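You operate a simulated robot arm through the tools that you are given. There is no shell and no other tool. Be economical: measure what you need, move in short steps, check, and stop when the job is done.

The job below is to be done with a simulated two-armed robot. You get a single attempt, and the scene is never put back.

JOB
Pour the water and the cup of detergent into the basin and lay the white shirt in.
Fine: jug and cup go back empty; other washing stays put. Set down upright: water jug, tall measuring cup.

The check looks at the end state, three seconds after you hand in, the way a careful person would. Anything else that was tipped, shoved, dropped, spilled or broken makes it a failure. Flat cloth is picked up by pressing the open fingertips on it (5 to 10 N) and closing them slowly along it; thin cloth reads only 2 to 8 mm in the jaws.

ROBOT AND FRAMES
Two 7-joint arms with two-finger parallel grippers on one trunk, hanging from a carriage that runs on a gantry, over the field with the corners [-124.4, 64.6], [-124.4, -165.4], [3.6, -165.4], [3.6, 64.6] (x, y) and turns from -323 to 364 degrees about z. Base frame: it is fixed where the carriage stands at the start and does not move with it; the origin is on the floor, on the carriage's upright axis, x ahead of it, y to its left, z up. Units: cm, degrees, N and s.
The left shoulder is at the start at [4, 17.3, 138.6], the right one opposite. With the tool pointing down near the work surface each hand reaches from about 10 to 34 cm from the robot's upright axis, wherever it stands, measured 20 degrees to its own side. Places, roughly: inside of the soaking basin [70, 20, 100]; soaking basin (24x18x9 cm) [70, 20, 100]; towel (15x10x8 cm) [-100, 70, 20]; water jug (13x7x15 cm) [70, -10, 100]. Payload 3.43 kg a hand.
Tool frame (each hand has its own): the origin (TCP) lies between the finger pads and is the grasp point; the fingertips stand 3 cm ahead of it; z points along the fingers, y is the line along which they close. The gripper opens to 9.4 cm. The fingers are 2.8 cm wide and 1 cm thick; the gripper's body (5 by 9.6 cm) begins 5.5 cm behind the TCP.
Orientation is that of the tool frame in the base frame, as [roll, pitch, yaw] about the fixed x, y, z axes, in that order (R = Rz(yaw) Ry(pitch) Rx(roll)). With the fingers straight down and closing along the base's y, the tool's x points along the base's -x, its y along +y and its z along -z.

CONTROLS
- The arms move only by the tool step_arm. It takes "left_increments", "right_increments" or both (then of equal length, played together; a hand with none holds still); each is a list of rows, each an object of numbers (a shift or turn left out is 0, a gripper value left out holds the last): "wx", "wy", "wz": the turn, a rotation vector about the tool's x, y, z in degrees; "tx", "ty", "tz": the shift along the tool's x, y, z in cm; "hand": the finger opening in cm, from 0 to 9.4. In form: [{"wx": .., "wy": .., "wz": .., "tx": .., "ty": .., "tz": .., "hand": ..}, ...]. A call has 1 to 20 rows; each row shifts and turns the commanded pose from where the row before left it, along the tool's axes as they then stand. A row lasts 0.2 s, in which the tool goes at most 5 cm and 8.6 degrees; a call with a longer step from one row to the next is refused whole, and so is a gripper value outside its range. Where a pose cannot be reached the arm comes as near as it can. A force on the tool above 40 N (or 10 N above the force at the start of the call, whichever is more), or a blocked arm, ends the call early, and 0.2 s more pass. Each finger travels about 7.2 cm/s and halts on what it meets, pressing with about 40 N; the grip force reading is that of the motor and also rises with nothing between the fingers. The clock runs only during rows and for 0.2 s after the last one: add rows that do not move to give the fingers time. It gives the time, the measured TCP pose, the force on the tool (base axes), the opening and the grip force at its end, in the units of the frame above (readings bear some noise), with the torque about the TCP (base axes, N m) and any sound that the robot's microphone picked up, and new pictures: "pictures" is both (left out), scene, wrist or none (wrist: the cameras of the hands that moved).
- Cameras (640 x 400 px; columns grow to the right, rows downward): "scene" is now at [21.68, 5.14, 167.46]; the picture's right is [0.68, -0.73, 0.00], its down [-0.55, -0.51, -0.66] and it looks along [0.48, 0.45, -0.75] (base axes); focal length 214 px, centre (320, 200). "left" rides on the left gripper at [7.6, -1.4, -10.2] in its tool frame; the picture's right is [0.18, 0.98, 0.00], its down [-0.75, 0.14, -0.64] and it looks along [-0.63, 0.12, 0.77] (tool axes); focal length 243 px, centre (320, 200). "right" rides on the right gripper at [7.6, 1.4, -10.3] in its tool frame; the picture's right is [-0.18, 0.98, 0.00], its down [-0.75, -0.14, -0.64] and it looks along [-0.63, -0.12, 0.77] (tool axes); focal length 243 px, centre (320, 200).
- raise_lower(by): slides the trunk up (or, below 0, down) by that many cm; the arms and the scene camera ride with it, the base frame stays. It gives what a move gives, with no picture.
- roll_base(legs): drives the robot by 1 to 6 legs, each [ahead, left, turn to the left] in cm, cm and degrees, along the robot's own axes; the way and the turn of a leg run together, so that a leg with both is an arc; at most 150 cm and 180 degrees a leg. The arms and the cameras ride along, it lands a little off, and it stops where it bumps. It keeps to its track: a leg is cut to what the track allows. It gives what a move gives, and a new picture of the scene camera.
- turn_head(pan, tilt): turns the head with the scene camera to pan (to the left, within 86 degrees either way) and tilt (down, from -29 to 69), counted from straight ahead of the robot. It gives what a move gives, and a new picture of the scene camera.
- measure_at(camera, pixels): for up to 12 pixels [column, row] of the newest picture of that camera ("zoom" is the newest enlarged one), the place [x, y, z] in the base frame of the surface seen there, good to about 0.3 cm. The clock stands still meanwhile.
- enlarge(camera, box): a new picture of the part [left, top, right, bottom] of that camera's present view, enlarged. The clock stands still meanwhile.
- job_done(): hands the job in; it is judged then, once.

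Work in short steps. Measure before you move; look again where a grasp or a placing could have gone wrong, and mend it. You have 80 turns and 260 pictures in all, those below and enlarged ones among them. Open the grippers and draw the arms clear of the work before you hand the job in, unless the task says otherwise; then end with one line.

The tools are called by a JSON object that holds its "method" and its "body". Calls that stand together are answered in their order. step_arm: Moves the arms, as the interface text tells. Its arguments: {"type":"object","properties":{"left_increments":{"type":"array","items":{"type":"object","properties":{"wx":{"type":"number"},"wy":{"type":"number"},"wz":{"type":"number"},"tx":{"type":"number"},"ty":{"type":"number"},"tz":{"type":"number"},"hand":{"type":"number"}}}},"right_increments":{"type":"array","items":{"type":"object","properties":{"wx":{"type":"number"},"wy":{"type":"number"},"wz":{"type":"number"},"tx":{"type":"number"},"ty":{"type":"number"},"tz":{"type":"number"},"hand":{"type":"number"}}}},"pictures":{"type":"string","enum":["both","scene","wrist","none"]}},"required":[]} The other tools are called the same way: raise_lower (by) slides the trunk up or down; roll_base (legs) drives the base; turn_head (pan, tilt) turns the head that bears the scene camera; measure_at (camera, pixels) gives the place of the surface under pixels of a picture; enlarge (camera, box) takes an enlarged picture of a part of a camera's view; job_done () hands the job in.

At the start:

```text
time_s: 0.0
left_tcp_pos: [55.21, 27.63, 138.25]
left_ee_rot: [-179.9, 0.0, 180.0]
left_contact_force: [-1.0, -0.2, 0.4]
left_torque: [0.02, -0.02, 0.0]
left_width: 9.39
left_finger_force: 0.1
right_tcp_pos: [52.96, -21.13, 100.22]
right_ee_rot: [179.4, 8.7, 179.3]
right_contact_force: [96.0, 68.2, -263.4]
right_torque: [-8.1, -17.01, -7.29]
right_width: 9.39
right_finger_force: 0.1
trunk travel left (down, up): [-53.9, 24.2]
robot x, y, heading: [0.26, -0.19, -0.1]
head pan, tilt: [43.0, 48.5]
```

scene: 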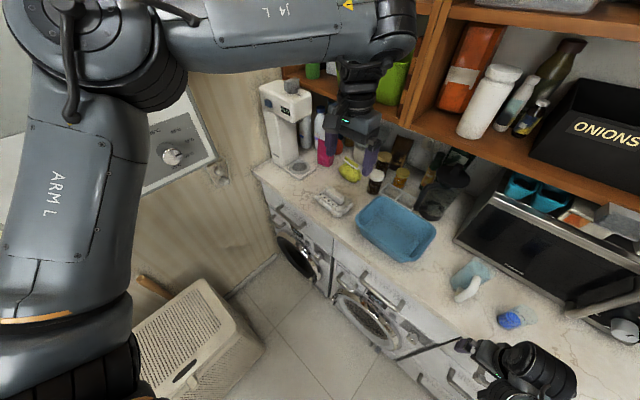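
right: 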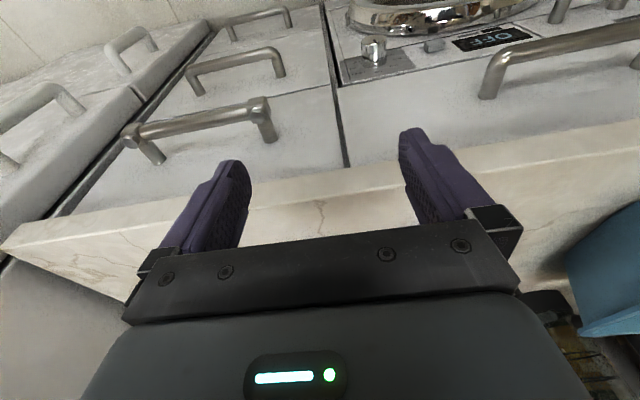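
left: 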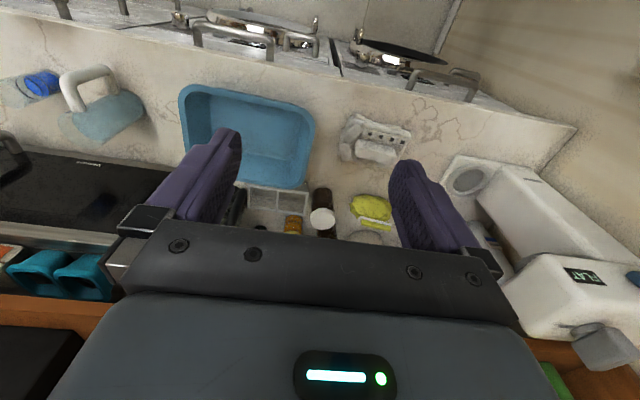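

The right hand reads a heavy contact force, apparently pressed against the counter edge. I'll measure the surroundings before moving it.

{"method": "measure_at", "body": {"camera": "right", "pixels": [[320, 200], [210, 200], [430, 180], [300, 235], [60, 250], [560, 150], [320, 180], [600, 330]]}}

{"method": "measure_at", "body": {"camera": "scene", "pixels": [[395, 235], [360, 220], [430, 245], [382, 197], [405, 262], [470, 272], [465, 295], [510, 320], [440, 290], [500, 345], [332, 202], [540, 375]]}}

{"method": "enlarge", "body": {"camera": "scene", "box": [400, 220, 640, 400]}}

{"method": "enlarge", "body": {"camera": "left", "box": [0, 40, 320, 240]}}

```text
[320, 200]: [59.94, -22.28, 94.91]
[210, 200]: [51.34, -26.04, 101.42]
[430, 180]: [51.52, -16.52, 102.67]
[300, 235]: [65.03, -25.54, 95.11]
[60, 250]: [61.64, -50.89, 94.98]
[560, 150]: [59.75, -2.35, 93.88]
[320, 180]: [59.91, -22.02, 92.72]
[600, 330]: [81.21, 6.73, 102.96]
```

```text
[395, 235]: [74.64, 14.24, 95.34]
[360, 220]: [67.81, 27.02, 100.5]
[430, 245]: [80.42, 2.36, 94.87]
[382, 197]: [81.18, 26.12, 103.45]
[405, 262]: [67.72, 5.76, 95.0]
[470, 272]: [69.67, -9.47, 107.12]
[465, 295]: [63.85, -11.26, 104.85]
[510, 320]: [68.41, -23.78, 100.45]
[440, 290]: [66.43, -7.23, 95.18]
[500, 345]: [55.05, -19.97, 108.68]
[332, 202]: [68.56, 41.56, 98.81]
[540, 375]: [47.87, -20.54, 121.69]
```

```text
2.22 times, centred on (520, 310) of scene
```

zoom: 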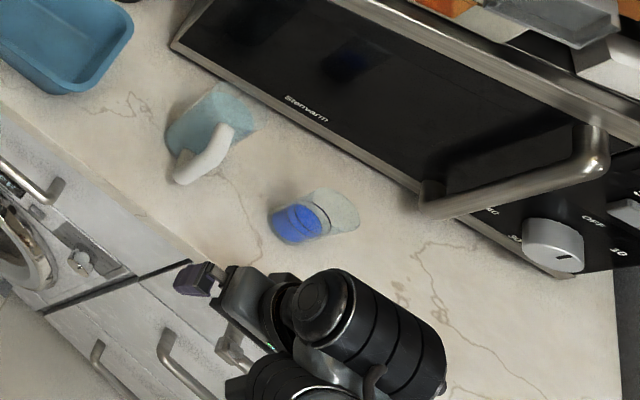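

```text
2.00 times, centred on (160, 140) of left
```

zoom: 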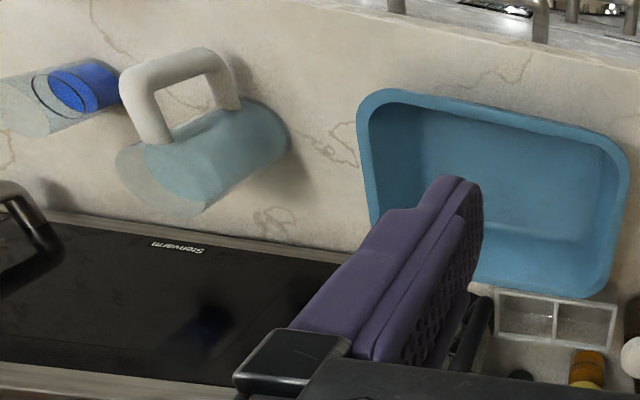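

The right arm is touching something that this view hides. I'll turn the head to look at it, and to look for the shirt.

{"method": "turn_head", "body": {"pan": -25, "tilt": 60}}

{"method": "turn_head", "body": {"pan": 80, "tilt": 50}}

```text
time_s: 1.4
left_tcp_pos: [55.16, 27.67, 138.21]
left_ee_rot: [-180.0, 0.0, -180.0]
left_contact_force: [0.5, -0.8, 0.6]
left_torque: [0.02, 0.02, -0.01]
left_width: 9.4
left_finger_force: 0.0
right_tcp_pos: [53.25, -21.17, 100.3]
right_ee_rot: [179.3, 9.6, 179.2]
right_contact_force: [45.7, 35.7, -119.7]
right_torque: [-4.25, -7.75, -3.96]
right_width: 9.38
right_finger_force: 0.0
trunk travel left (down, up): [-53.9, 24.2]
robot x, y, heading: [-0.01, -0.28, 0.1]
head pan, tilt: [-25.0, 60.0]
```

scene: 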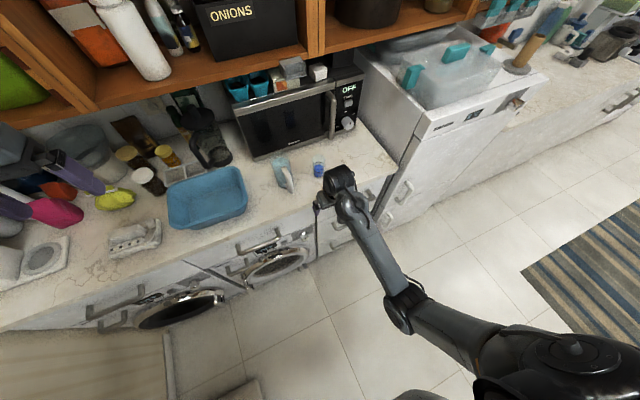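

```text
time_s: 3.2
left_tcp_pos: [55.1, 27.59, 138.2]
left_ee_rot: [-180.0, -0.1, -180.0]
left_contact_force: [-0.1, -0.2, 0.7]
left_torque: [-0.01, 0.0, 0.02]
left_width: 9.43
left_finger_force: 0.0
right_tcp_pos: [53.25, -21.19, 100.24]
right_ee_rot: [179.4, 9.7, 179.3]
right_contact_force: [46.1, 31.7, -121.4]
right_torque: [-3.83, -7.8, -3.51]
right_width: 9.43
right_finger_force: 0.0
trunk travel left (down, up): [-53.9, 24.2]
robot x, y, heading: [0.01, -0.09, 0.0]
head pan, tilt: [80.0, 50.0]
```

scene: 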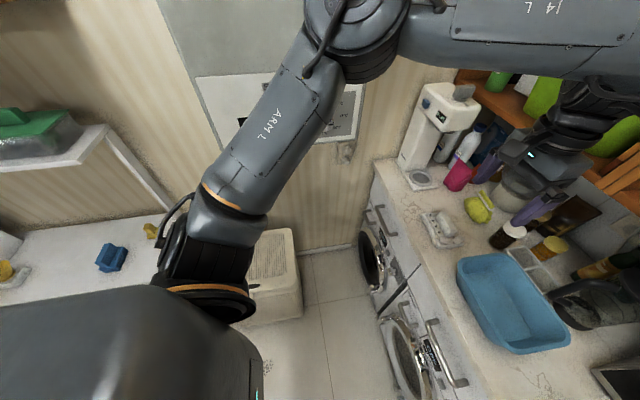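

Right force is still ~120 N. I'll lift the right hand off gently and back it toward the robot.

{"method": "step_arm", "body": {"right_increments": [{"tz": -1}, {"tz": -1}, {"tz": -1}, {"tz": -1}, {"tz": -1}], "pictures": "wrist"}}

{"method": "turn_head", "body": {"pan": -20, "tilt": 45}}

{"method": "enlarge", "body": {"camera": "scene", "box": [160, 200, 400, 350]}}

```text
time_s: 3.5
left_tcp_pos: [55.27, 27.73, 138.11]
left_ee_rot: [-180.0, -0.1, -180.0]
left_contact_force: [-0.5, 0.3, 0.6]
left_torque: [-0.01, 0.01, -0.03]
left_width: 9.42
left_finger_force: 0.1
right_tcp_pos: [53.52, -21.16, 100.49]
right_ee_rot: [179.2, 10.2, 179.2]
right_contact_force: [27.6, 10.7, -49.4]
right_torque: [-1.33, -2.3, -1.29]
right_width: 9.42
right_finger_force: 0.0
trunk travel left (down, up): [-53.9, 24.2]
robot x, y, heading: [0.16, 0.32, -0.0]
head pan, tilt: [80.0, 50.0]
stopped in row 1 (right hand): the force on the tool passed its limit at 156 N (the readings are from after the stop); the commanded pose is now the measured one
```

right: 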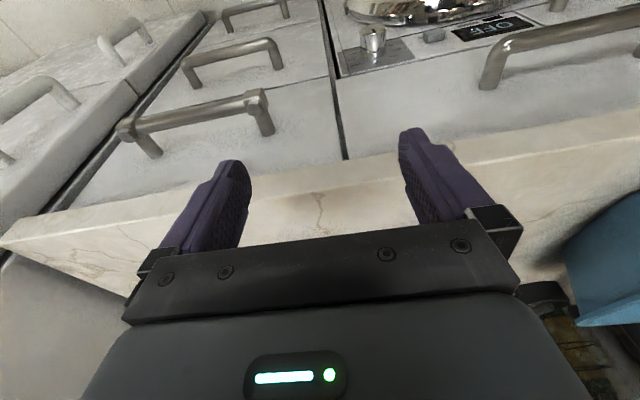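

```text
time_s: 5.3
left_tcp_pos: [54.99, 27.55, 138.33]
left_ee_rot: [179.9, 0.0, 180.0]
left_contact_force: [-0.5, -0.3, 0.5]
left_torque: [-0.02, -0.01, -0.01]
left_width: 9.39
left_finger_force: 0.1
right_tcp_pos: [53.56, -21.02, 100.48]
right_ee_rot: [179.3, 10.2, 179.3]
right_contact_force: [26.9, 20.2, -68.9]
right_torque: [-2.38, -4.49, -2.26]
right_width: 9.4
right_finger_force: 0.1
trunk travel left (down, up): [-53.9, 24.2]
robot x, y, heading: [-0.34, -0.23, -0.1]
head pan, tilt: [-20.0, 45.0]
```

scene: 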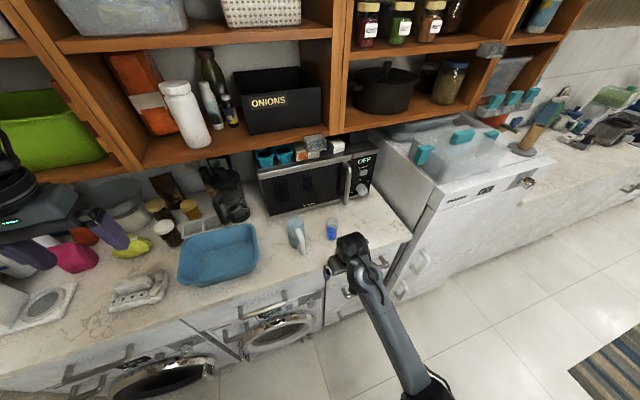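

```text
2.67 times, centred on (280, 275) of scene
```

zoom: 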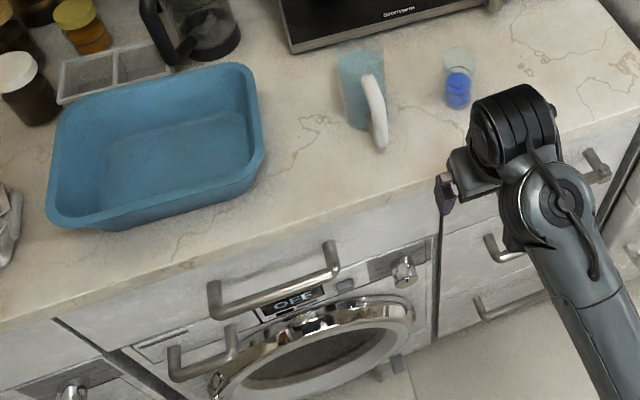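

The force and torque together put the contact up at the camera/wrist, so the gripper is probably folded against its own forearm. I'll unfold by pitching the fingers forward and moving slightly ahead.

{"method": "step_arm", "body": {"right_increments": [{"wy": -3, "tx": -1, "tz": -0.3}, {"wy": -3, "tx": -1, "tz": -0.3}], "pictures": "none"}}

```text
time_s: 5.9
left_tcp_pos: [55.29, 27.63, 138.25]
left_ee_rot: [-179.9, 0.1, -180.0]
left_contact_force: [-0.3, -0.7, 0.3]
left_torque: [-0.01, -0.01, 0.0]
left_width: 9.44
left_finger_force: 0.2
right_tcp_pos: [55.3, -21.12, 101.46]
right_ee_rot: [179.2, 15.9, 179.3]
right_contact_force: [0.6, -0.7, 0.4]
right_torque: [0.01, 0.0, -0.04]
right_width: 9.38
right_finger_force: 0.1
trunk travel left (down, up): [-53.9, 24.2]
robot x, y, heading: [-0.02, 0.09, 0.3]
head pan, tilt: [-20.0, 45.0]
```

That freed it (force ~0). Now I'll look for the shirt and the rest of the room, first with head turned to both sides and tilted less.

{"method": "turn_head", "body": {"pan": -86, "tilt": 35}}

{"method": "turn_head", "body": {"pan": 86, "tilt": 25}}

```text
time_s: 7.2
left_tcp_pos: [55.24, 27.65, 138.19]
left_ee_rot: [180.0, 0.0, 180.0]
left_contact_force: [0.6, 0.1, 0.7]
left_torque: [0.02, -0.03, -0.02]
left_width: 9.37
left_finger_force: 0.0
right_tcp_pos: [55.23, -21.17, 101.42]
right_ee_rot: [179.2, 16.0, 179.1]
right_contact_force: [0.5, 0.0, 0.4]
right_torque: [-0.03, -0.04, -0.01]
right_width: 9.38
right_finger_force: 0.1
trunk travel left (down, up): [-53.9, 24.2]
robot x, y, heading: [-0.09, 0.21, 0.1]
head pan, tilt: [-85.9, 35.0]
```

scene: 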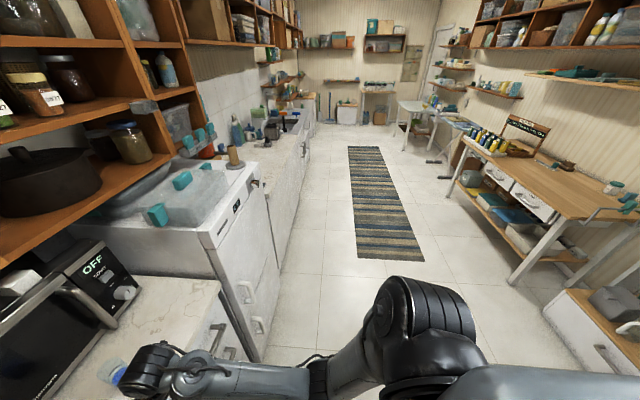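

```text
time_s: 9.8
left_tcp_pos: [55.11, 27.67, 138.22]
left_ee_rot: [180.0, -0.1, -180.0]
left_contact_force: [-0.1, -0.3, -1.2]
left_torque: [0.02, 0.02, 0.01]
left_width: 9.38
left_finger_force: 0.0
right_tcp_pos: [55.23, -21.15, 101.36]
right_ee_rot: [179.2, 15.9, 179.1]
right_contact_force: [-0.7, -0.3, -0.4]
right_torque: [0.02, 0.0, 0.0]
right_width: 9.42
right_finger_force: 0.0
trunk travel left (down, up): [-53.9, 24.2]
robot x, y, heading: [-0.19, 0.24, -0.1]
head pan, tilt: [85.9, 25.0]
```

scene: 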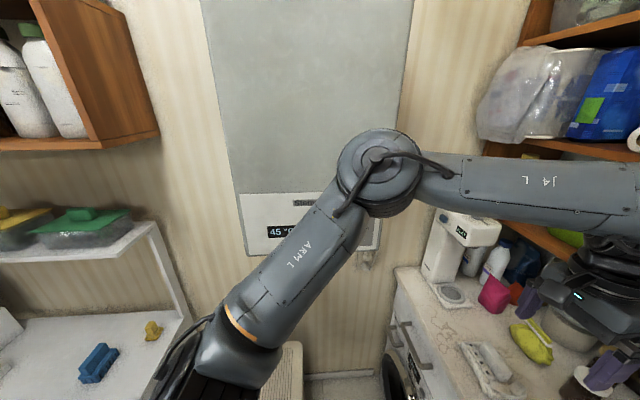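

The shirt isn't visible in either view. I'll measure the left wall and nearby furniture, then back off from the counter before turning.

{"method": "measure_at", "body": {"camera": "scene", "pixels": [[290, 130], [180, 180], [100, 250], [100, 365], [60, 350], [150, 330], [285, 360], [170, 300], [380, 160], [440, 160]]}}

{"method": "roll_base", "body": {"legs": [[-35, 0, 0]]}}

```text
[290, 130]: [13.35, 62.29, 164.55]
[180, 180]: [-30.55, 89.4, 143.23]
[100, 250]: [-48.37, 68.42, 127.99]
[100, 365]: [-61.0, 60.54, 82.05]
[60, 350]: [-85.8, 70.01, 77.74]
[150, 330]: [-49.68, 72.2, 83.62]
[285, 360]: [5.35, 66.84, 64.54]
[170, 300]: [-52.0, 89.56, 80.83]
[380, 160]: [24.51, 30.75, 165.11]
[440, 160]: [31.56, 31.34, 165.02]
```

```text
time_s: 12.1
left_tcp_pos: [20.17, 27.78, 138.23]
left_ee_rot: [180.0, 0.1, -179.8]
left_contact_force: [-0.5, -0.9, 1.1]
left_torque: [0.01, -0.02, 0.0]
left_width: 9.4
left_finger_force: 0.0
right_tcp_pos: [20.26, -21.08, 101.43]
right_ee_rot: [179.3, 15.9, 179.3]
right_contact_force: [-0.7, 0.2, -0.4]
right_torque: [0.0, 0.02, 0.02]
right_width: 9.39
right_finger_force: 0.1
trunk travel left (down, up): [-53.9, 24.2]
robot x, y, heading: [-34.86, 0.04, 0.2]
head pan, tilt: [85.9, 25.0]
```

scene: 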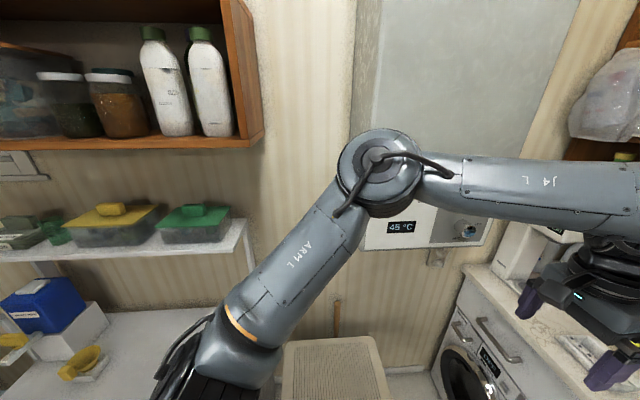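

Backed off cleanly. I'll look down at the left rear floor area and table here.

{"method": "turn_head", "body": {"pan": 86, "tilt": 60}}

{"method": "roll_base", "body": {"legs": [[-25, 0, 0]]}}

```text
time_s: 13.1
left_tcp_pos: [20.17, 27.68, 138.26]
left_ee_rot: [-179.9, 0.0, -179.8]
left_contact_force: [0.0, -0.5, -0.5]
left_torque: [0.01, 0.03, -0.01]
left_width: 9.4
left_finger_force: 0.1
right_tcp_pos: [20.45, -21.08, 101.51]
right_ee_rot: [179.3, 15.8, 179.5]
right_contact_force: [0.0, 0.6, 0.6]
right_torque: [-0.02, -0.04, -0.04]
right_width: 9.41
right_finger_force: 0.0
trunk travel left (down, up): [-53.9, 24.2]
robot x, y, heading: [-35.2, -0.14, -0.1]
head pan, tilt: [85.9, 60.0]
```

scene: 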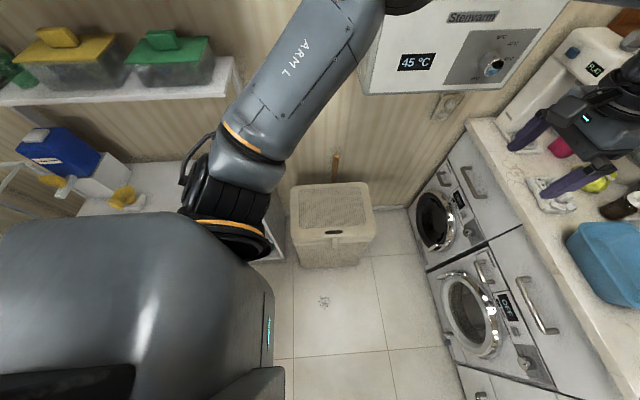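

```text
time_s: 14.9
left_tcp_pos: [-5.15, 27.83, 138.23]
left_ee_rot: [180.0, 0.0, -179.7]
left_contact_force: [-0.8, 0.5, 0.2]
left_torque: [-0.01, -0.06, -0.02]
left_width: 9.43
left_finger_force: 0.0
right_tcp_pos: [-4.93, -21.08, 101.37]
right_ee_rot: [179.3, 15.9, 179.5]
right_contact_force: [0.0, 0.1, -0.2]
right_torque: [0.02, 0.0, -0.01]
right_width: 9.39
right_finger_force: 0.1
trunk travel left (down, up): [-53.9, 24.2]
robot x, y, heading: [-60.24, -0.24, 0.6]
head pan, tilt: [85.9, 60.0]
```

scene: 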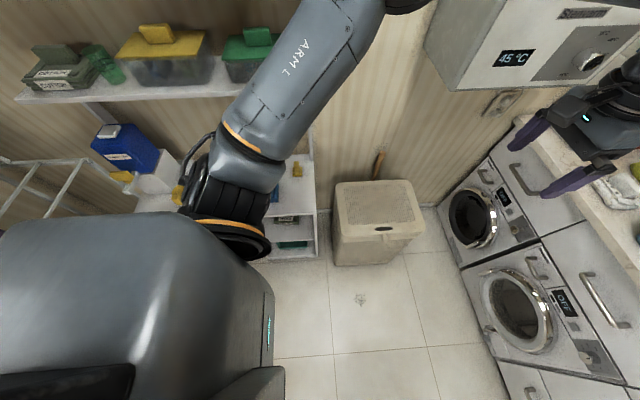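

A drying rack appears to the left rear (pixel ~(50,180)). I'll move away from it sideways and turn to face it.

{"method": "roll_base", "body": {"legs": [[25, -30, 0], [0, 0, 60]]}}

{"method": "turn_head", "body": {"pan": 70, "tilt": 40}}

```text
time_s: 20.1
left_tcp_pos: [-32.03, 31.87, 138.2]
left_ee_rot: [-180.0, 0.0, -119.4]
left_contact_force: [0.6, 0.7, 0.2]
left_torque: [-0.03, -0.02, -0.02]
left_width: 9.41
left_finger_force: 0.0
right_tcp_pos: [10.52, 7.85, 101.46]
right_ee_rot: [179.3, 15.9, -120.1]
right_contact_force: [-0.1, -0.6, 0.0]
right_torque: [-0.04, -0.01, 0.01]
right_width: 9.38
right_finger_force: 0.0
trunk travel left (down, up): [-53.9, 24.2]
robot x, y, heading: [-35.2, -29.84, 60.5]
head pan, tilt: [85.9, 60.0]
```

scene: 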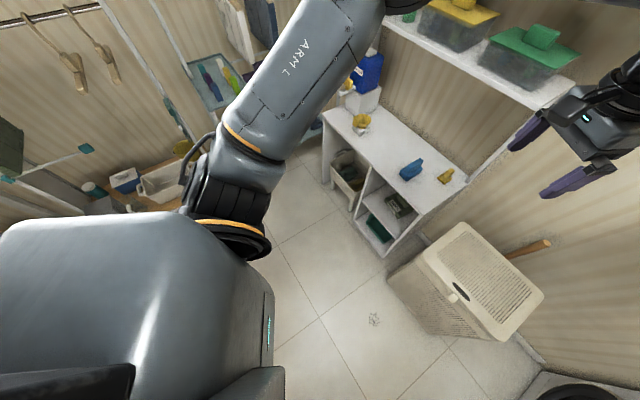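

```text
time_s: 20.9
left_tcp_pos: [-31.98, 31.81, 138.18]
left_ee_rot: [180.0, 0.0, -119.4]
left_contact_force: [0.5, -0.3, 0.3]
left_torque: [0.01, -0.01, -0.01]
left_width: 9.36
left_finger_force: 0.1
right_tcp_pos: [10.34, 7.96, 101.48]
right_ee_rot: [179.4, 15.9, -120.2]
right_contact_force: [0.3, -0.7, 0.7]
right_torque: [-0.01, -0.03, 0.02]
right_width: 9.41
right_finger_force: 0.1
trunk travel left (down, up): [-53.9, 24.2]
robot x, y, heading: [-34.94, -29.62, 60.4]
head pan, tilt: [70.0, 40.0]
```

scene: 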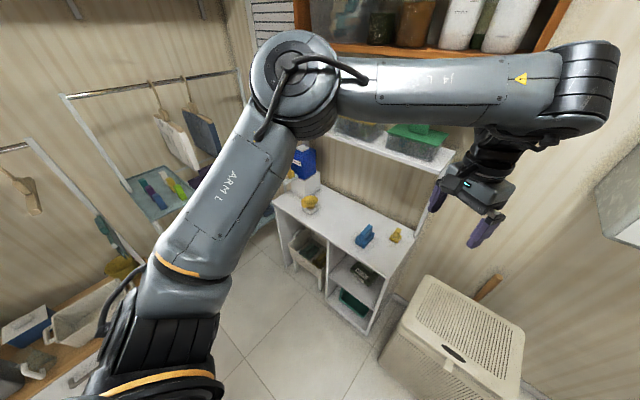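

Hanging cloths appear on a rail at ~(180,130) and a basket at (305,255). I'll enlarge both.

{"method": "enlarge", "body": {"camera": "scene", "box": [60, 60, 260, 220]}}

{"method": "enlarge", "body": {"camera": "scene", "box": [260, 180, 420, 340]}}

{"method": "measure_at", "body": {"camera": "scene", "pixels": [[175, 130], [200, 125], [150, 195], [165, 180], [305, 255], [185, 72], [320, 205], [210, 80], [355, 290], [310, 240]]}}

```text
2.50 times, centred on (160, 140) of scene
```

zoom: 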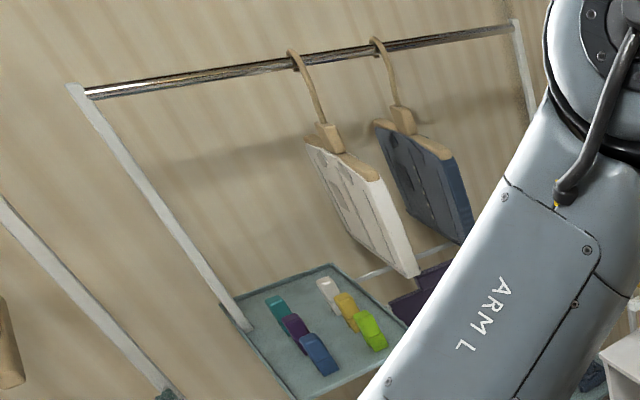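

```text
2.50 times, centred on (340, 260) of scene
```

zoom: 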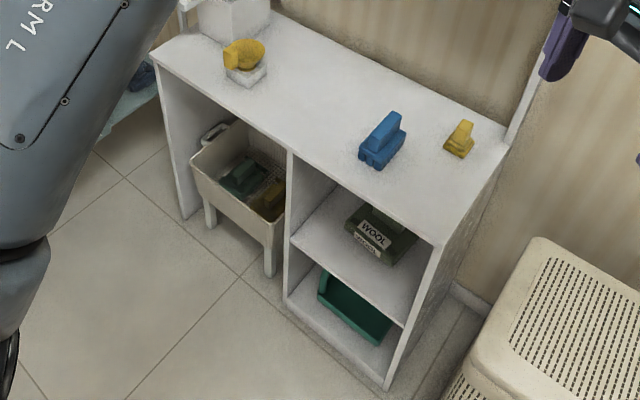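

```text
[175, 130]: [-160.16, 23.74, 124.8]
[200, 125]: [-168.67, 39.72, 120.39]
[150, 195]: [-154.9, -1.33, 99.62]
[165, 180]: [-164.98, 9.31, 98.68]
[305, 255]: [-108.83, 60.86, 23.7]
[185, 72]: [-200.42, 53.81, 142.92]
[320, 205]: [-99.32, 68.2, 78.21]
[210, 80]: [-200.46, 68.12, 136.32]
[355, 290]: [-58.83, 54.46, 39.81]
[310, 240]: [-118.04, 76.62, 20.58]
```

The rail carries a white and a blue hanging item (far, x≈-160). I'll turn further left to see the rest of the room behind before deciding.

{"method": "roll_base", "body": {"legs": [[0, 0, 60]]}}

{"method": "turn_head", "body": {"pan": 15, "tilt": 35}}

```text
time_s: 24.0
left_tcp_pos: [-87.45, 2.59, 138.25]
left_ee_rot: [-179.9, 0.1, -58.4]
left_contact_force: [0.1, 0.2, 0.0]
left_torque: [0.03, 0.01, 0.01]
left_width: 9.38
left_finger_force: 0.0
right_tcp_pos: [-46.06, 28.28, 101.48]
right_ee_rot: [179.4, 16.0, -59.2]
right_contact_force: [-0.1, -0.1, 0.4]
right_torque: [0.01, -0.02, -0.02]
right_width: 9.4
right_finger_force: 0.0
trunk travel left (down, up): [-53.9, 24.2]
robot x, y, heading: [-34.68, -30.05, 121.8]
head pan, tilt: [70.0, 40.0]
```

scene: 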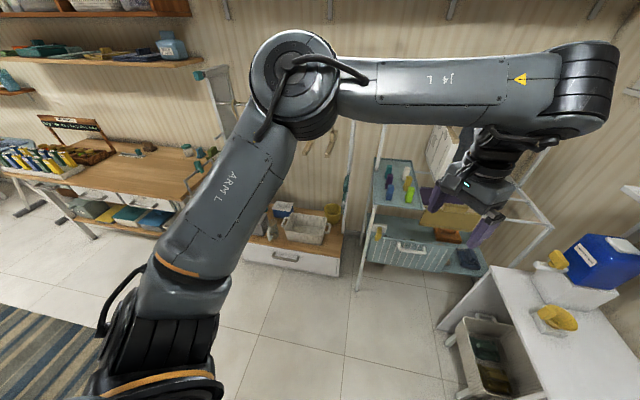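

```text
time_s: 25.2
left_tcp_pos: [-87.52, 2.63, 138.19]
left_ee_rot: [179.9, 0.0, -58.4]
left_contact_force: [-0.3, 0.5, -0.4]
left_torque: [0.01, -0.02, 0.01]
left_width: 9.38
left_finger_force: 0.1
right_tcp_pos: [-46.06, 28.22, 101.43]
right_ee_rot: [179.3, 15.9, -59.2]
right_contact_force: [-0.4, 0.3, 0.4]
right_torque: [0.01, 0.0, 0.01]
right_width: 9.39
right_finger_force: 0.1
trunk travel left (down, up): [-53.9, 24.2]
robot x, y, heading: [-34.83, -29.64, 121.6]
head pan, tilt: [15.0, 35.0]
```

scene: 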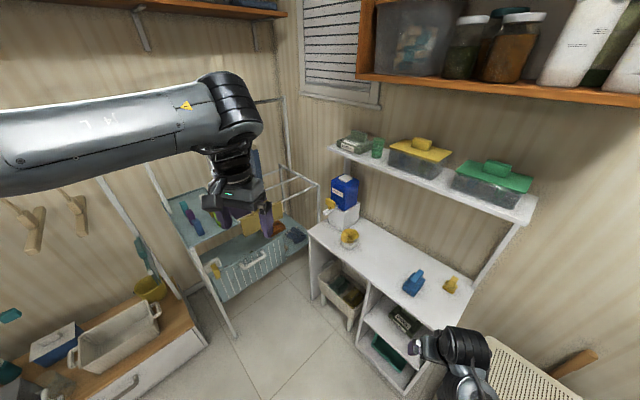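

I'll enlarge the rack, the tub on the low drawer and the bin.

{"method": "enlarge", "body": {"camera": "scene", "box": [150, 140, 330, 320]}}

{"method": "enlarge", "body": {"camera": "scene", "box": [0, 220, 220, 400]}}

{"method": "enlarge", "body": {"camera": "scene", "box": [300, 220, 480, 400]}}

```text
2.22 times, centred on (240, 230) of scene
```

zoom: 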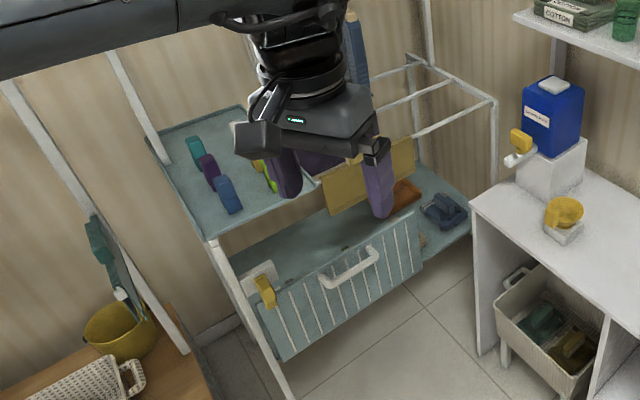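

```text
2.22 times, centred on (110, 310) of scene
```

zoom: 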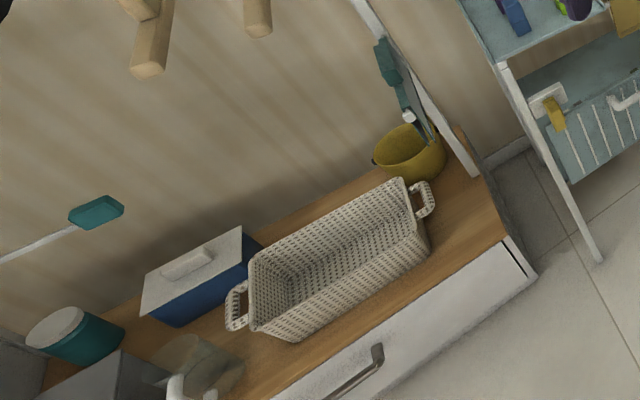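

```text
2.22 times, centred on (390, 310) of scene
```

zoom: 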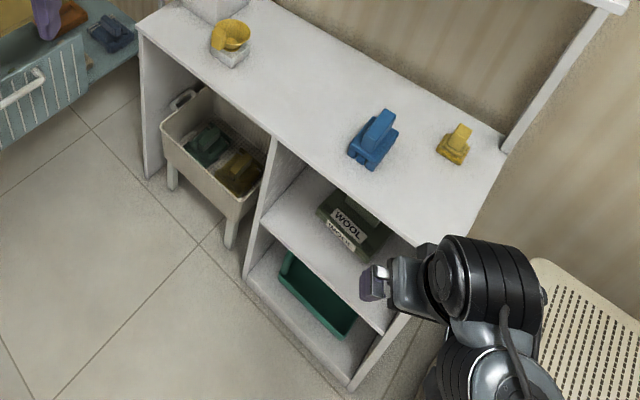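

The bin holds green and yellow washing. I'll turn to get a clear view of the rail.

{"method": "roll_base", "body": {"legs": [[0, 0, 50]]}}

{"method": "turn_head", "body": {"pan": -15, "tilt": 25}}

{"method": "enlarge", "body": {"camera": "scene", "box": [200, 80, 440, 260]}}

```text
time_s: 27.9
left_tcp_pos: [-93.82, -48.56, 138.2]
left_ee_rot: [-180.0, 0.0, -8.9]
left_contact_force: [-0.1, 0.5, -0.3]
left_torque: [-0.02, -0.03, 0.03]
left_width: 9.38
left_finger_force: 0.0
right_tcp_pos: [-86.3, -0.45, 101.43]
right_ee_rot: [179.3, 16.0, -9.7]
right_contact_force: [0.0, 0.7, -0.4]
right_torque: [0.02, -0.02, -0.04]
right_width: 9.41
right_finger_force: 0.0
trunk travel left (down, up): [-53.9, 24.2]
robot x, y, heading: [-35.09, -30.01, 171.2]
head pan, tilt: [15.0, 35.0]
```

scene: 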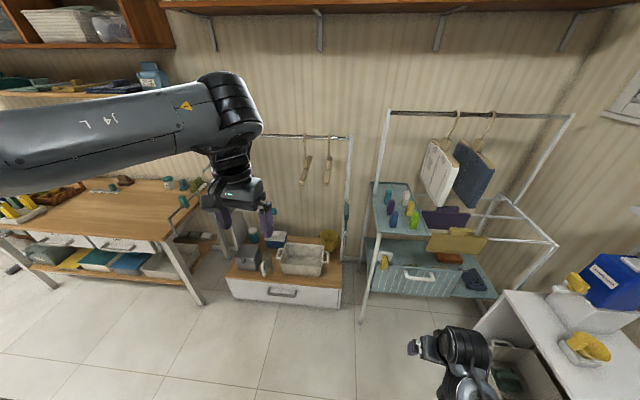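

```text
time_s: 28.8
left_tcp_pos: [-93.92, -48.65, 138.13]
left_ee_rot: [-180.0, -0.1, -9.0]
left_contact_force: [0.2, -0.3, 0.7]
left_torque: [-0.02, 0.02, -0.02]
left_width: 9.39
left_finger_force: 0.2
right_tcp_pos: [-86.35, -0.53, 101.45]
right_ee_rot: [179.3, 15.9, -9.7]
right_contact_force: [0.3, -0.4, -0.3]
right_torque: [0.01, 0.01, 0.01]
right_width: 9.42
right_finger_force: 0.0
trunk travel left (down, up): [-53.9, 24.2]
robot x, y, heading: [-34.91, -30.2, 171.3]
head pan, tilt: [-15.0, 25.0]
```

scene: 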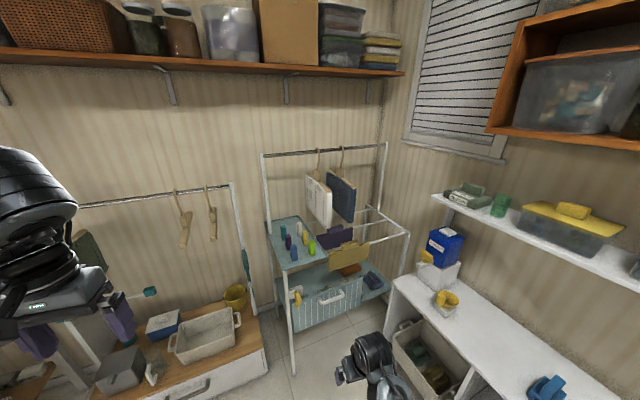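

```text
2.22 times, centred on (320, 170) of scene
```

zoom: 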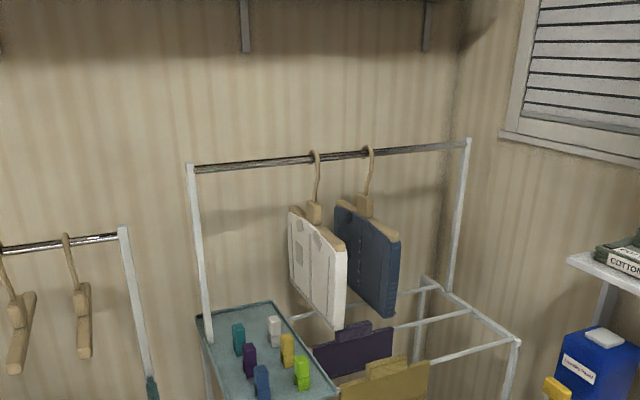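

I want a close look into the bin. I'll turn to face +y and slide to x≈-100, keeping the hands clear of the rack and table.

{"method": "roll_base", "body": {"legs": [[0, 0, -81], [-15, 0, 0], [0, 62, 0]]}}

{"method": "turn_head", "body": {"pan": 0, "tilt": 50}}

{"method": "enlarge", "body": {"camera": "scene", "box": [200, 180, 440, 400]}}

```text
time_s: 36.6
left_tcp_pos: [-123.32, 10.38, 138.2]
left_ee_rot: [179.9, 0.0, -89.9]
left_contact_force: [0.5, 0.3, 0.8]
left_torque: [0.01, -0.02, 0.03]
left_width: 9.39
left_finger_force: 0.0
right_tcp_pos: [-74.66, 10.4, 101.4]
right_ee_rot: [179.2, 15.9, -90.7]
right_contact_force: [0.4, -0.1, 0.0]
right_torque: [-0.01, 0.0, -0.01]
right_width: 9.4
right_finger_force: 0.0
trunk travel left (down, up): [-53.9, 24.2]
robot x, y, heading: [-95.51, -45.17, 90.3]
head pan, tilt: [-15.0, 25.0]
```

scene: 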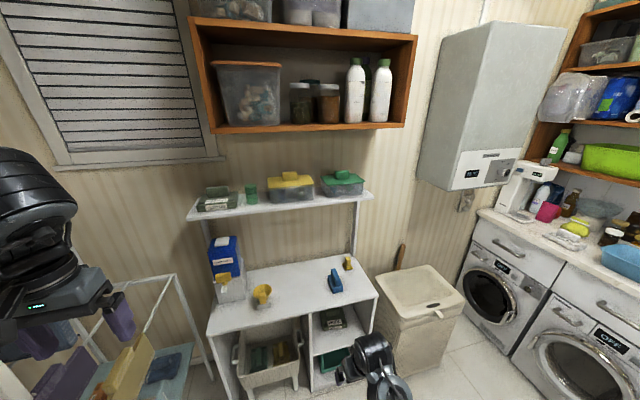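

```text
time_s: 37.5
left_tcp_pos: [-123.45, 10.28, 138.22]
left_ee_rot: [180.0, 0.0, -89.9]
left_contact_force: [0.5, -0.2, 0.1]
left_torque: [0.0, 0.03, 0.02]
left_width: 9.41
left_finger_force: 0.2
right_tcp_pos: [-74.6, 10.44, 101.46]
right_ee_rot: [179.3, 15.9, -90.7]
right_contact_force: [-0.1, 0.0, -0.4]
right_torque: [0.01, -0.03, -0.03]
right_width: 9.42
right_finger_force: 0.1
trunk travel left (down, up): [-53.9, 24.2]
robot x, y, heading: [-95.82, -44.57, 90.3]
head pan, tilt: [0.0, 50.0]
```

scene: 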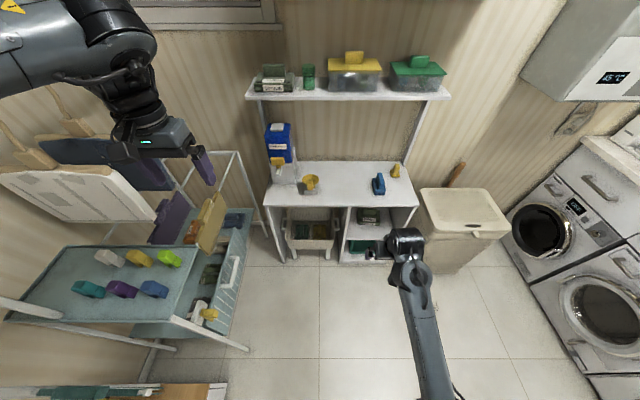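

```text
1.82 times, centred on (320, 290) of scene
```

zoom: 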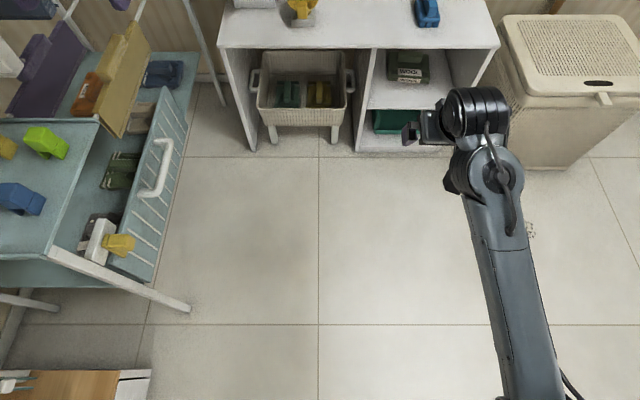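

I'll zoom on the hanging white item, and on the white item on the counter to rule that out.

{"method": "enlarge", "body": {"camera": "scene", "box": [0, 80, 260, 340]}}

{"method": "turn_head", "body": {"pan": -50, "tilt": 25}}

{"method": "enlarge", "body": {"camera": "scene", "box": [280, 100, 480, 240]}}

```text
1.54 times, centred on (130, 210) of scene
```

zoom: 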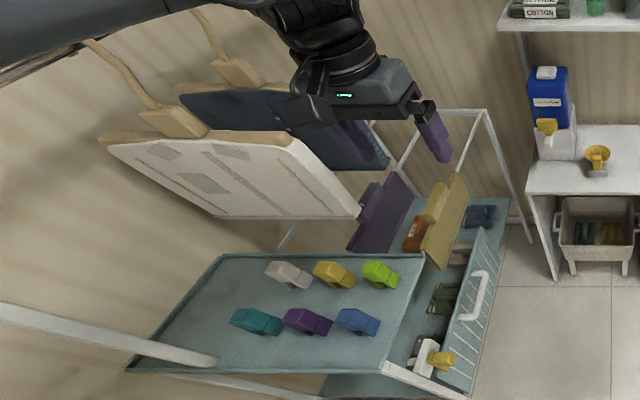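

```text
time_s: 38.7
left_tcp_pos: [-123.25, 10.26, 138.21]
left_ee_rot: [180.0, 0.0, -89.8]
left_contact_force: [-0.6, 0.0, -0.3]
left_torque: [0.01, 0.01, 0.01]
left_width: 9.41
left_finger_force: 0.0
right_tcp_pos: [-74.66, 10.46, 101.38]
right_ee_rot: [179.3, 15.9, -90.6]
right_contact_force: [-0.6, -0.1, -0.3]
right_torque: [0.02, 0.01, -0.02]
right_width: 9.4
right_finger_force: 0.1
trunk travel left (down, up): [-53.9, 24.2]
robot x, y, heading: [-95.22, -44.62, 90.2]
head pan, tilt: [-50.0, 25.0]
```

scene: 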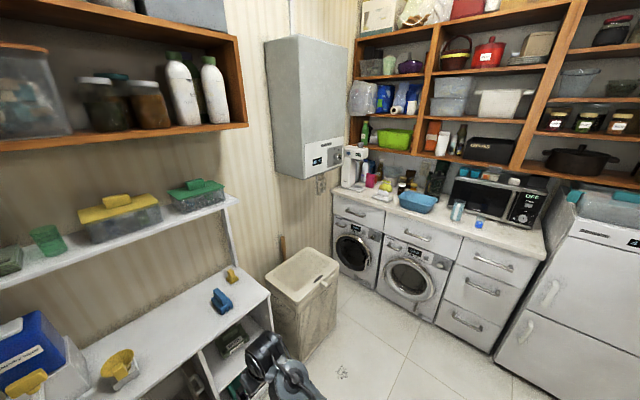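

```text
2.86 times, centred on (380, 170) of scene
```

zoom: 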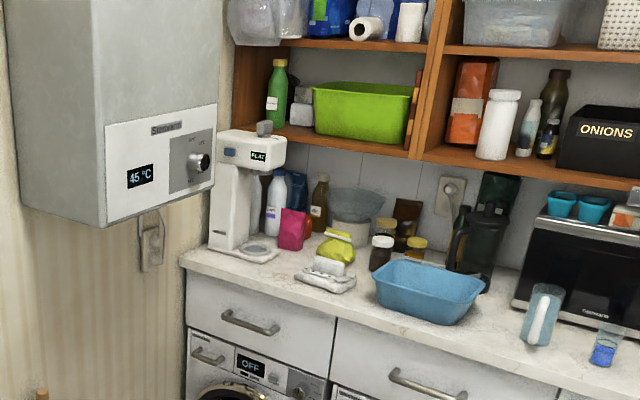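

The counter item at ~zoom(325,272) could be a crumpled white shirt beside the basin. I'll go back toward the counter for a close look.

{"method": "roll_base", "body": {"legs": [[0, 0, -90], [60, 45, 0], [20, 0, 0]]}}

{"method": "turn_head", "body": {"pan": 22, "tilt": 40}}

{"method": "enlarge", "body": {"camera": "scene", "box": [220, 100, 460, 260]}}

{"method": "enlarge", "body": {"camera": "left", "box": [160, 0, 480, 200]}}

```text
time_s: 47.8
left_tcp_pos: [38.36, 29.55, 138.23]
left_ee_rot: [-179.9, 0.0, -179.3]
left_contact_force: [-0.2, -0.4, 0.2]
left_torque: [0.0, 0.02, 0.04]
left_width: 9.39
left_finger_force: 0.1
right_tcp_pos: [39.13, -19.2, 101.4]
right_ee_rot: [179.3, 15.9, 180.0]
right_contact_force: [-0.2, 0.6, 0.4]
right_torque: [0.01, 0.05, -0.02]
right_width: 9.43
right_finger_force: 0.0
trunk travel left (down, up): [-53.9, 24.2]
robot x, y, heading: [-16.65, 1.28, 0.7]
head pan, tilt: [-50.0, 25.0]
```

scene: 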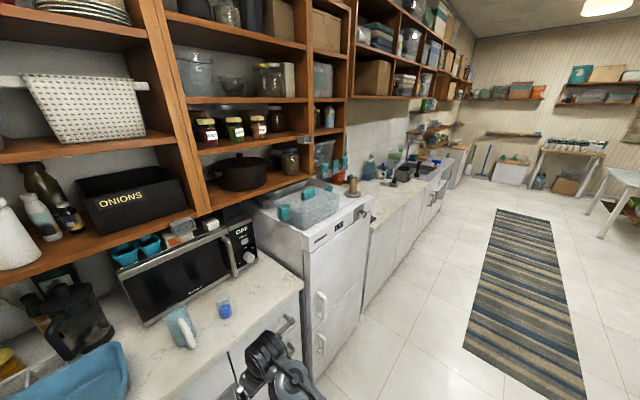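

```text
time_s: 49.2
left_tcp_pos: [38.3, 29.53, 138.28]
left_ee_rot: [-180.0, 0.0, -179.1]
left_contact_force: [0.0, -0.1, -0.1]
left_torque: [0.02, 0.0, 0.0]
left_width: 9.4
left_finger_force: 0.0
right_tcp_pos: [39.15, -19.23, 101.43]
right_ee_rot: [179.3, 15.9, -180.0]
right_contact_force: [-0.4, -0.7, 0.2]
right_torque: [0.0, -0.02, -0.01]
right_width: 9.39
right_finger_force: 0.0
trunk travel left (down, up): [-53.9, 24.2]
robot x, y, heading: [-16.67, 1.23, 0.8]
head pan, tilt: [22.0, 40.0]
```

scene: 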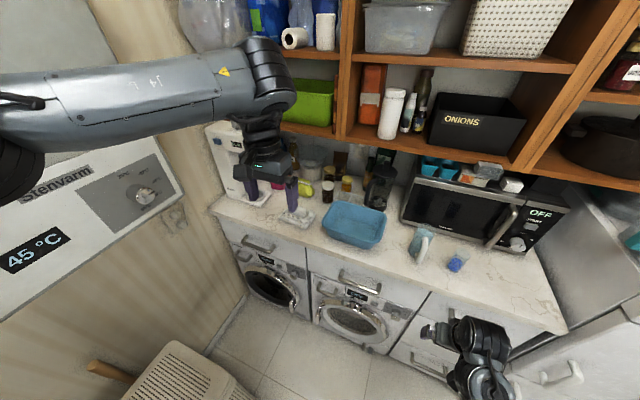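

```text
2.50 times, centred on (340, 180) of scene
```

zoom: 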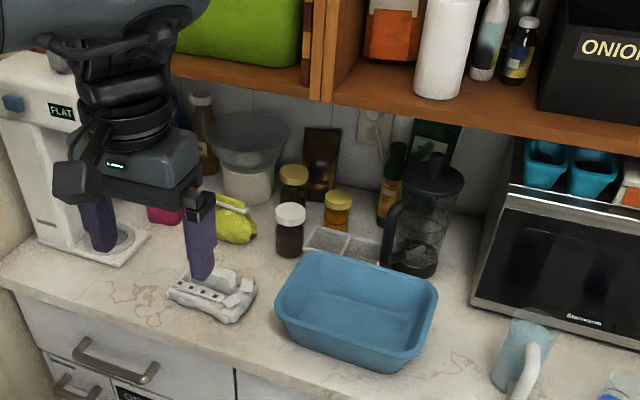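

```text
2.00 times, centred on (320, 100) of left
```

zoom: 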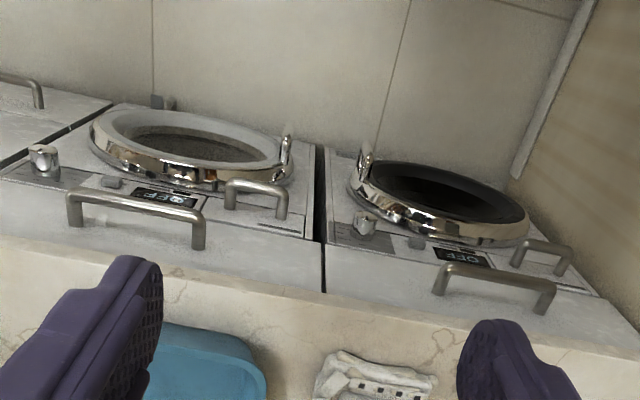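

The counter item has a collar and a row of buttons, so it is the folded white shirt, next to the basin at ~[68,41,99]. Now I'll bring the right hand up level with the left, so the trunk can be lowered for reach.

{"method": "step_arm", "body": {"right_increments": [{"tx": -1.1, "tz": -3.8}, {"tx": -1.1, "tz": -3.8}, {"tx": -1.1, "tz": -3.8}, {"tx": -1.1, "tz": -3.8}, {"wy": 4, "tx": -1, "tz": -3.8}, {"wy": 4, "tx": -0.8, "tz": -3.9}, {"wy": 4, "tx": -0.5, "tz": -4}, {"wy": 4, "tx": -0.2, "tz": -4}, {"tz": -4}], "pictures": "scene"}}

```text
time_s: 49.7
left_tcp_pos: [38.29, 29.59, 138.09]
left_ee_rot: [179.9, 0.0, -179.2]
left_contact_force: [0.6, 0.1, 0.2]
left_torque: [0.01, 0.0, 0.0]
left_width: 9.43
left_finger_force: 0.1
right_tcp_pos: [39.52, -19.16, 105.62]
right_ee_rot: [179.2, 17.1, 179.9]
right_contact_force: [18.6, 7.7, -25.3]
right_torque: [-0.75, -1.17, -0.88]
right_width: 9.42
right_finger_force: 0.0
trunk travel left (down, up): [-53.9, 24.2]
robot x, y, heading: [-16.5, 1.16, 0.8]
head pan, tilt: [22.0, 40.0]
stopped in row 2 (right hand): the force on the tool passed its limit at 131 N (the readings are from after the stop); the commanded pose is now the measured one
```

scene: 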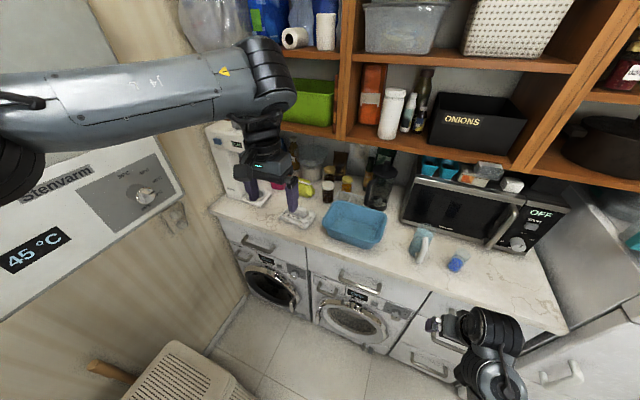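

Rising with the elbow down folds the wrist onto the forearm. A forward-pointing (horizontal) tool suits this posture and the grasps anyway, so I'll pitch it up.

{"method": "step_arm", "body": {"right_increments": [{"wy": -4}, {"wy": -6, "tx": -1}, {"wy": -7, "tx": -1}, {"wy": -7, "tx": -1}, {"wy": -7, "tx": -1}, {"wy": -7, "tx": -1}, {"wy": -7, "tx": -1}, {"wy": -7, "tx": -1}, {"wy": -7, "tx": -1}, {"wy": -7}, {"wy": -7}], "pictures": "scene"}}

```text
time_s: 52.1
left_tcp_pos: [38.36, 29.47, 138.27]
left_ee_rot: [180.0, 0.0, -179.2]
left_contact_force: [0.5, -0.5, 0.2]
left_torque: [0.01, -0.02, 0.0]
left_width: 9.42
left_finger_force: 0.1
right_tcp_pos: [44.89, -19.28, 111.25]
right_ee_rot: [83.5, 89.3, 83.7]
right_contact_force: [0.0, 0.0, 0.6]
right_torque: [-0.04, 0.0, 0.0]
right_width: 9.38
right_finger_force: 0.1
trunk travel left (down, up): [-53.9, 24.2]
robot x, y, heading: [-16.54, 1.07, 0.8]
head pan, tilt: [22.0, 40.0]
```

scene: 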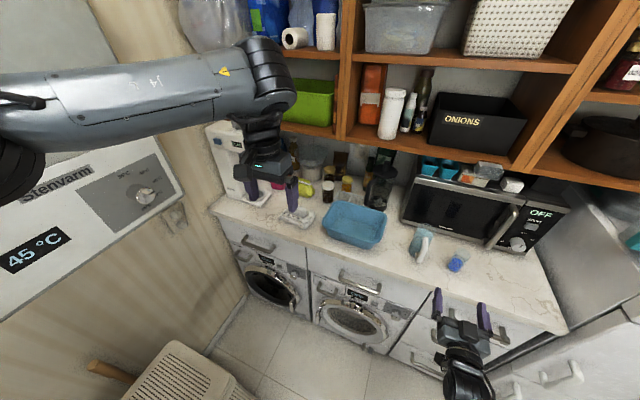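

The tool is horizontal now. I'll test how far the wrist rolls the way I'd pour (top towards +y) while in free space.

{"method": "step_arm", "body": {"right_increments": [{"wz": -8}, {"wz": -8}, {"wz": -8}, {"wz": -8}, {"wz": -8}, {"wz": -8}, {"wz": -8}, {"wz": -8}, {"wz": -8}, {"wz": -8}, {"wz": -8}, {"wz": -8}, {"wz": -8}, {"wz": -8}, {"wz": -8}, {"wz": -8}], "pictures": "scene"}}

{"method": "measure_at", "body": {"camera": "scene", "pixels": [[418, 232], [422, 248], [428, 232], [424, 262], [412, 250], [456, 262], [454, 256], [296, 214], [306, 222], [290, 220], [384, 216], [350, 246]]}}

{"method": "enlarge", "body": {"camera": "scene", "box": [390, 205, 490, 285]}}

```text
time_s: 55.5
left_tcp_pos: [38.28, 29.51, 138.28]
left_ee_rot: [-179.9, -0.1, -179.2]
left_contact_force: [-0.5, 0.0, -0.1]
left_torque: [0.02, 0.01, 0.03]
left_width: 9.41
left_finger_force: 0.0
right_tcp_pos: [44.97, -19.34, 111.04]
right_ee_rot: [-90.1, -37.4, -89.8]
right_contact_force: [0.4, -0.6, -1.2]
right_torque: [0.0, 0.0, -0.04]
right_width: 9.4
right_finger_force: 0.1
trunk travel left (down, up): [-53.9, 24.2]
robot x, y, heading: [-16.4, 1.16, 0.8]
head pan, tilt: [22.0, 40.0]
```

scene: 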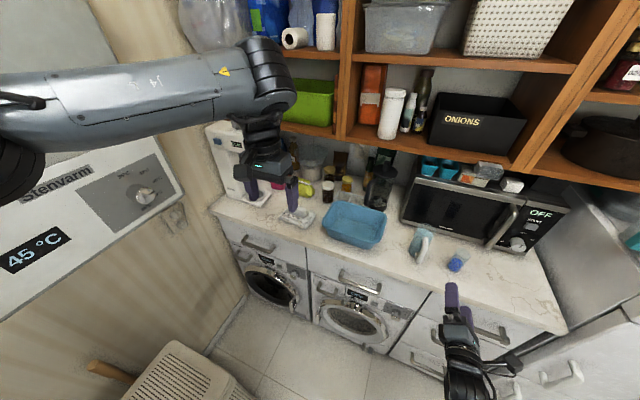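

```text
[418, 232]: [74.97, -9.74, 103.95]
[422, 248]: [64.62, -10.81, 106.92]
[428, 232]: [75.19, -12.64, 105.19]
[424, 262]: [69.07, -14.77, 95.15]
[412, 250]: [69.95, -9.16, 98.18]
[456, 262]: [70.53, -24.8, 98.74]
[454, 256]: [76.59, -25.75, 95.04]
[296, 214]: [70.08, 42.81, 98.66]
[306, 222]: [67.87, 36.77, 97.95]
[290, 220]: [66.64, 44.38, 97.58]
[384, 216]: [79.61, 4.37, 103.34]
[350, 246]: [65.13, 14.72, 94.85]
```

```text
5.00 times, centred on (440, 245) of scene
```

zoom: 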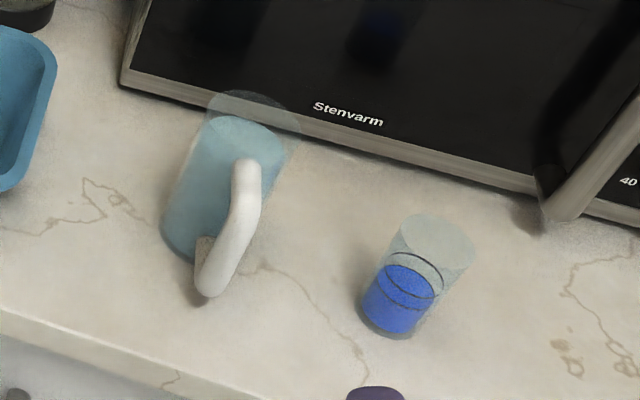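

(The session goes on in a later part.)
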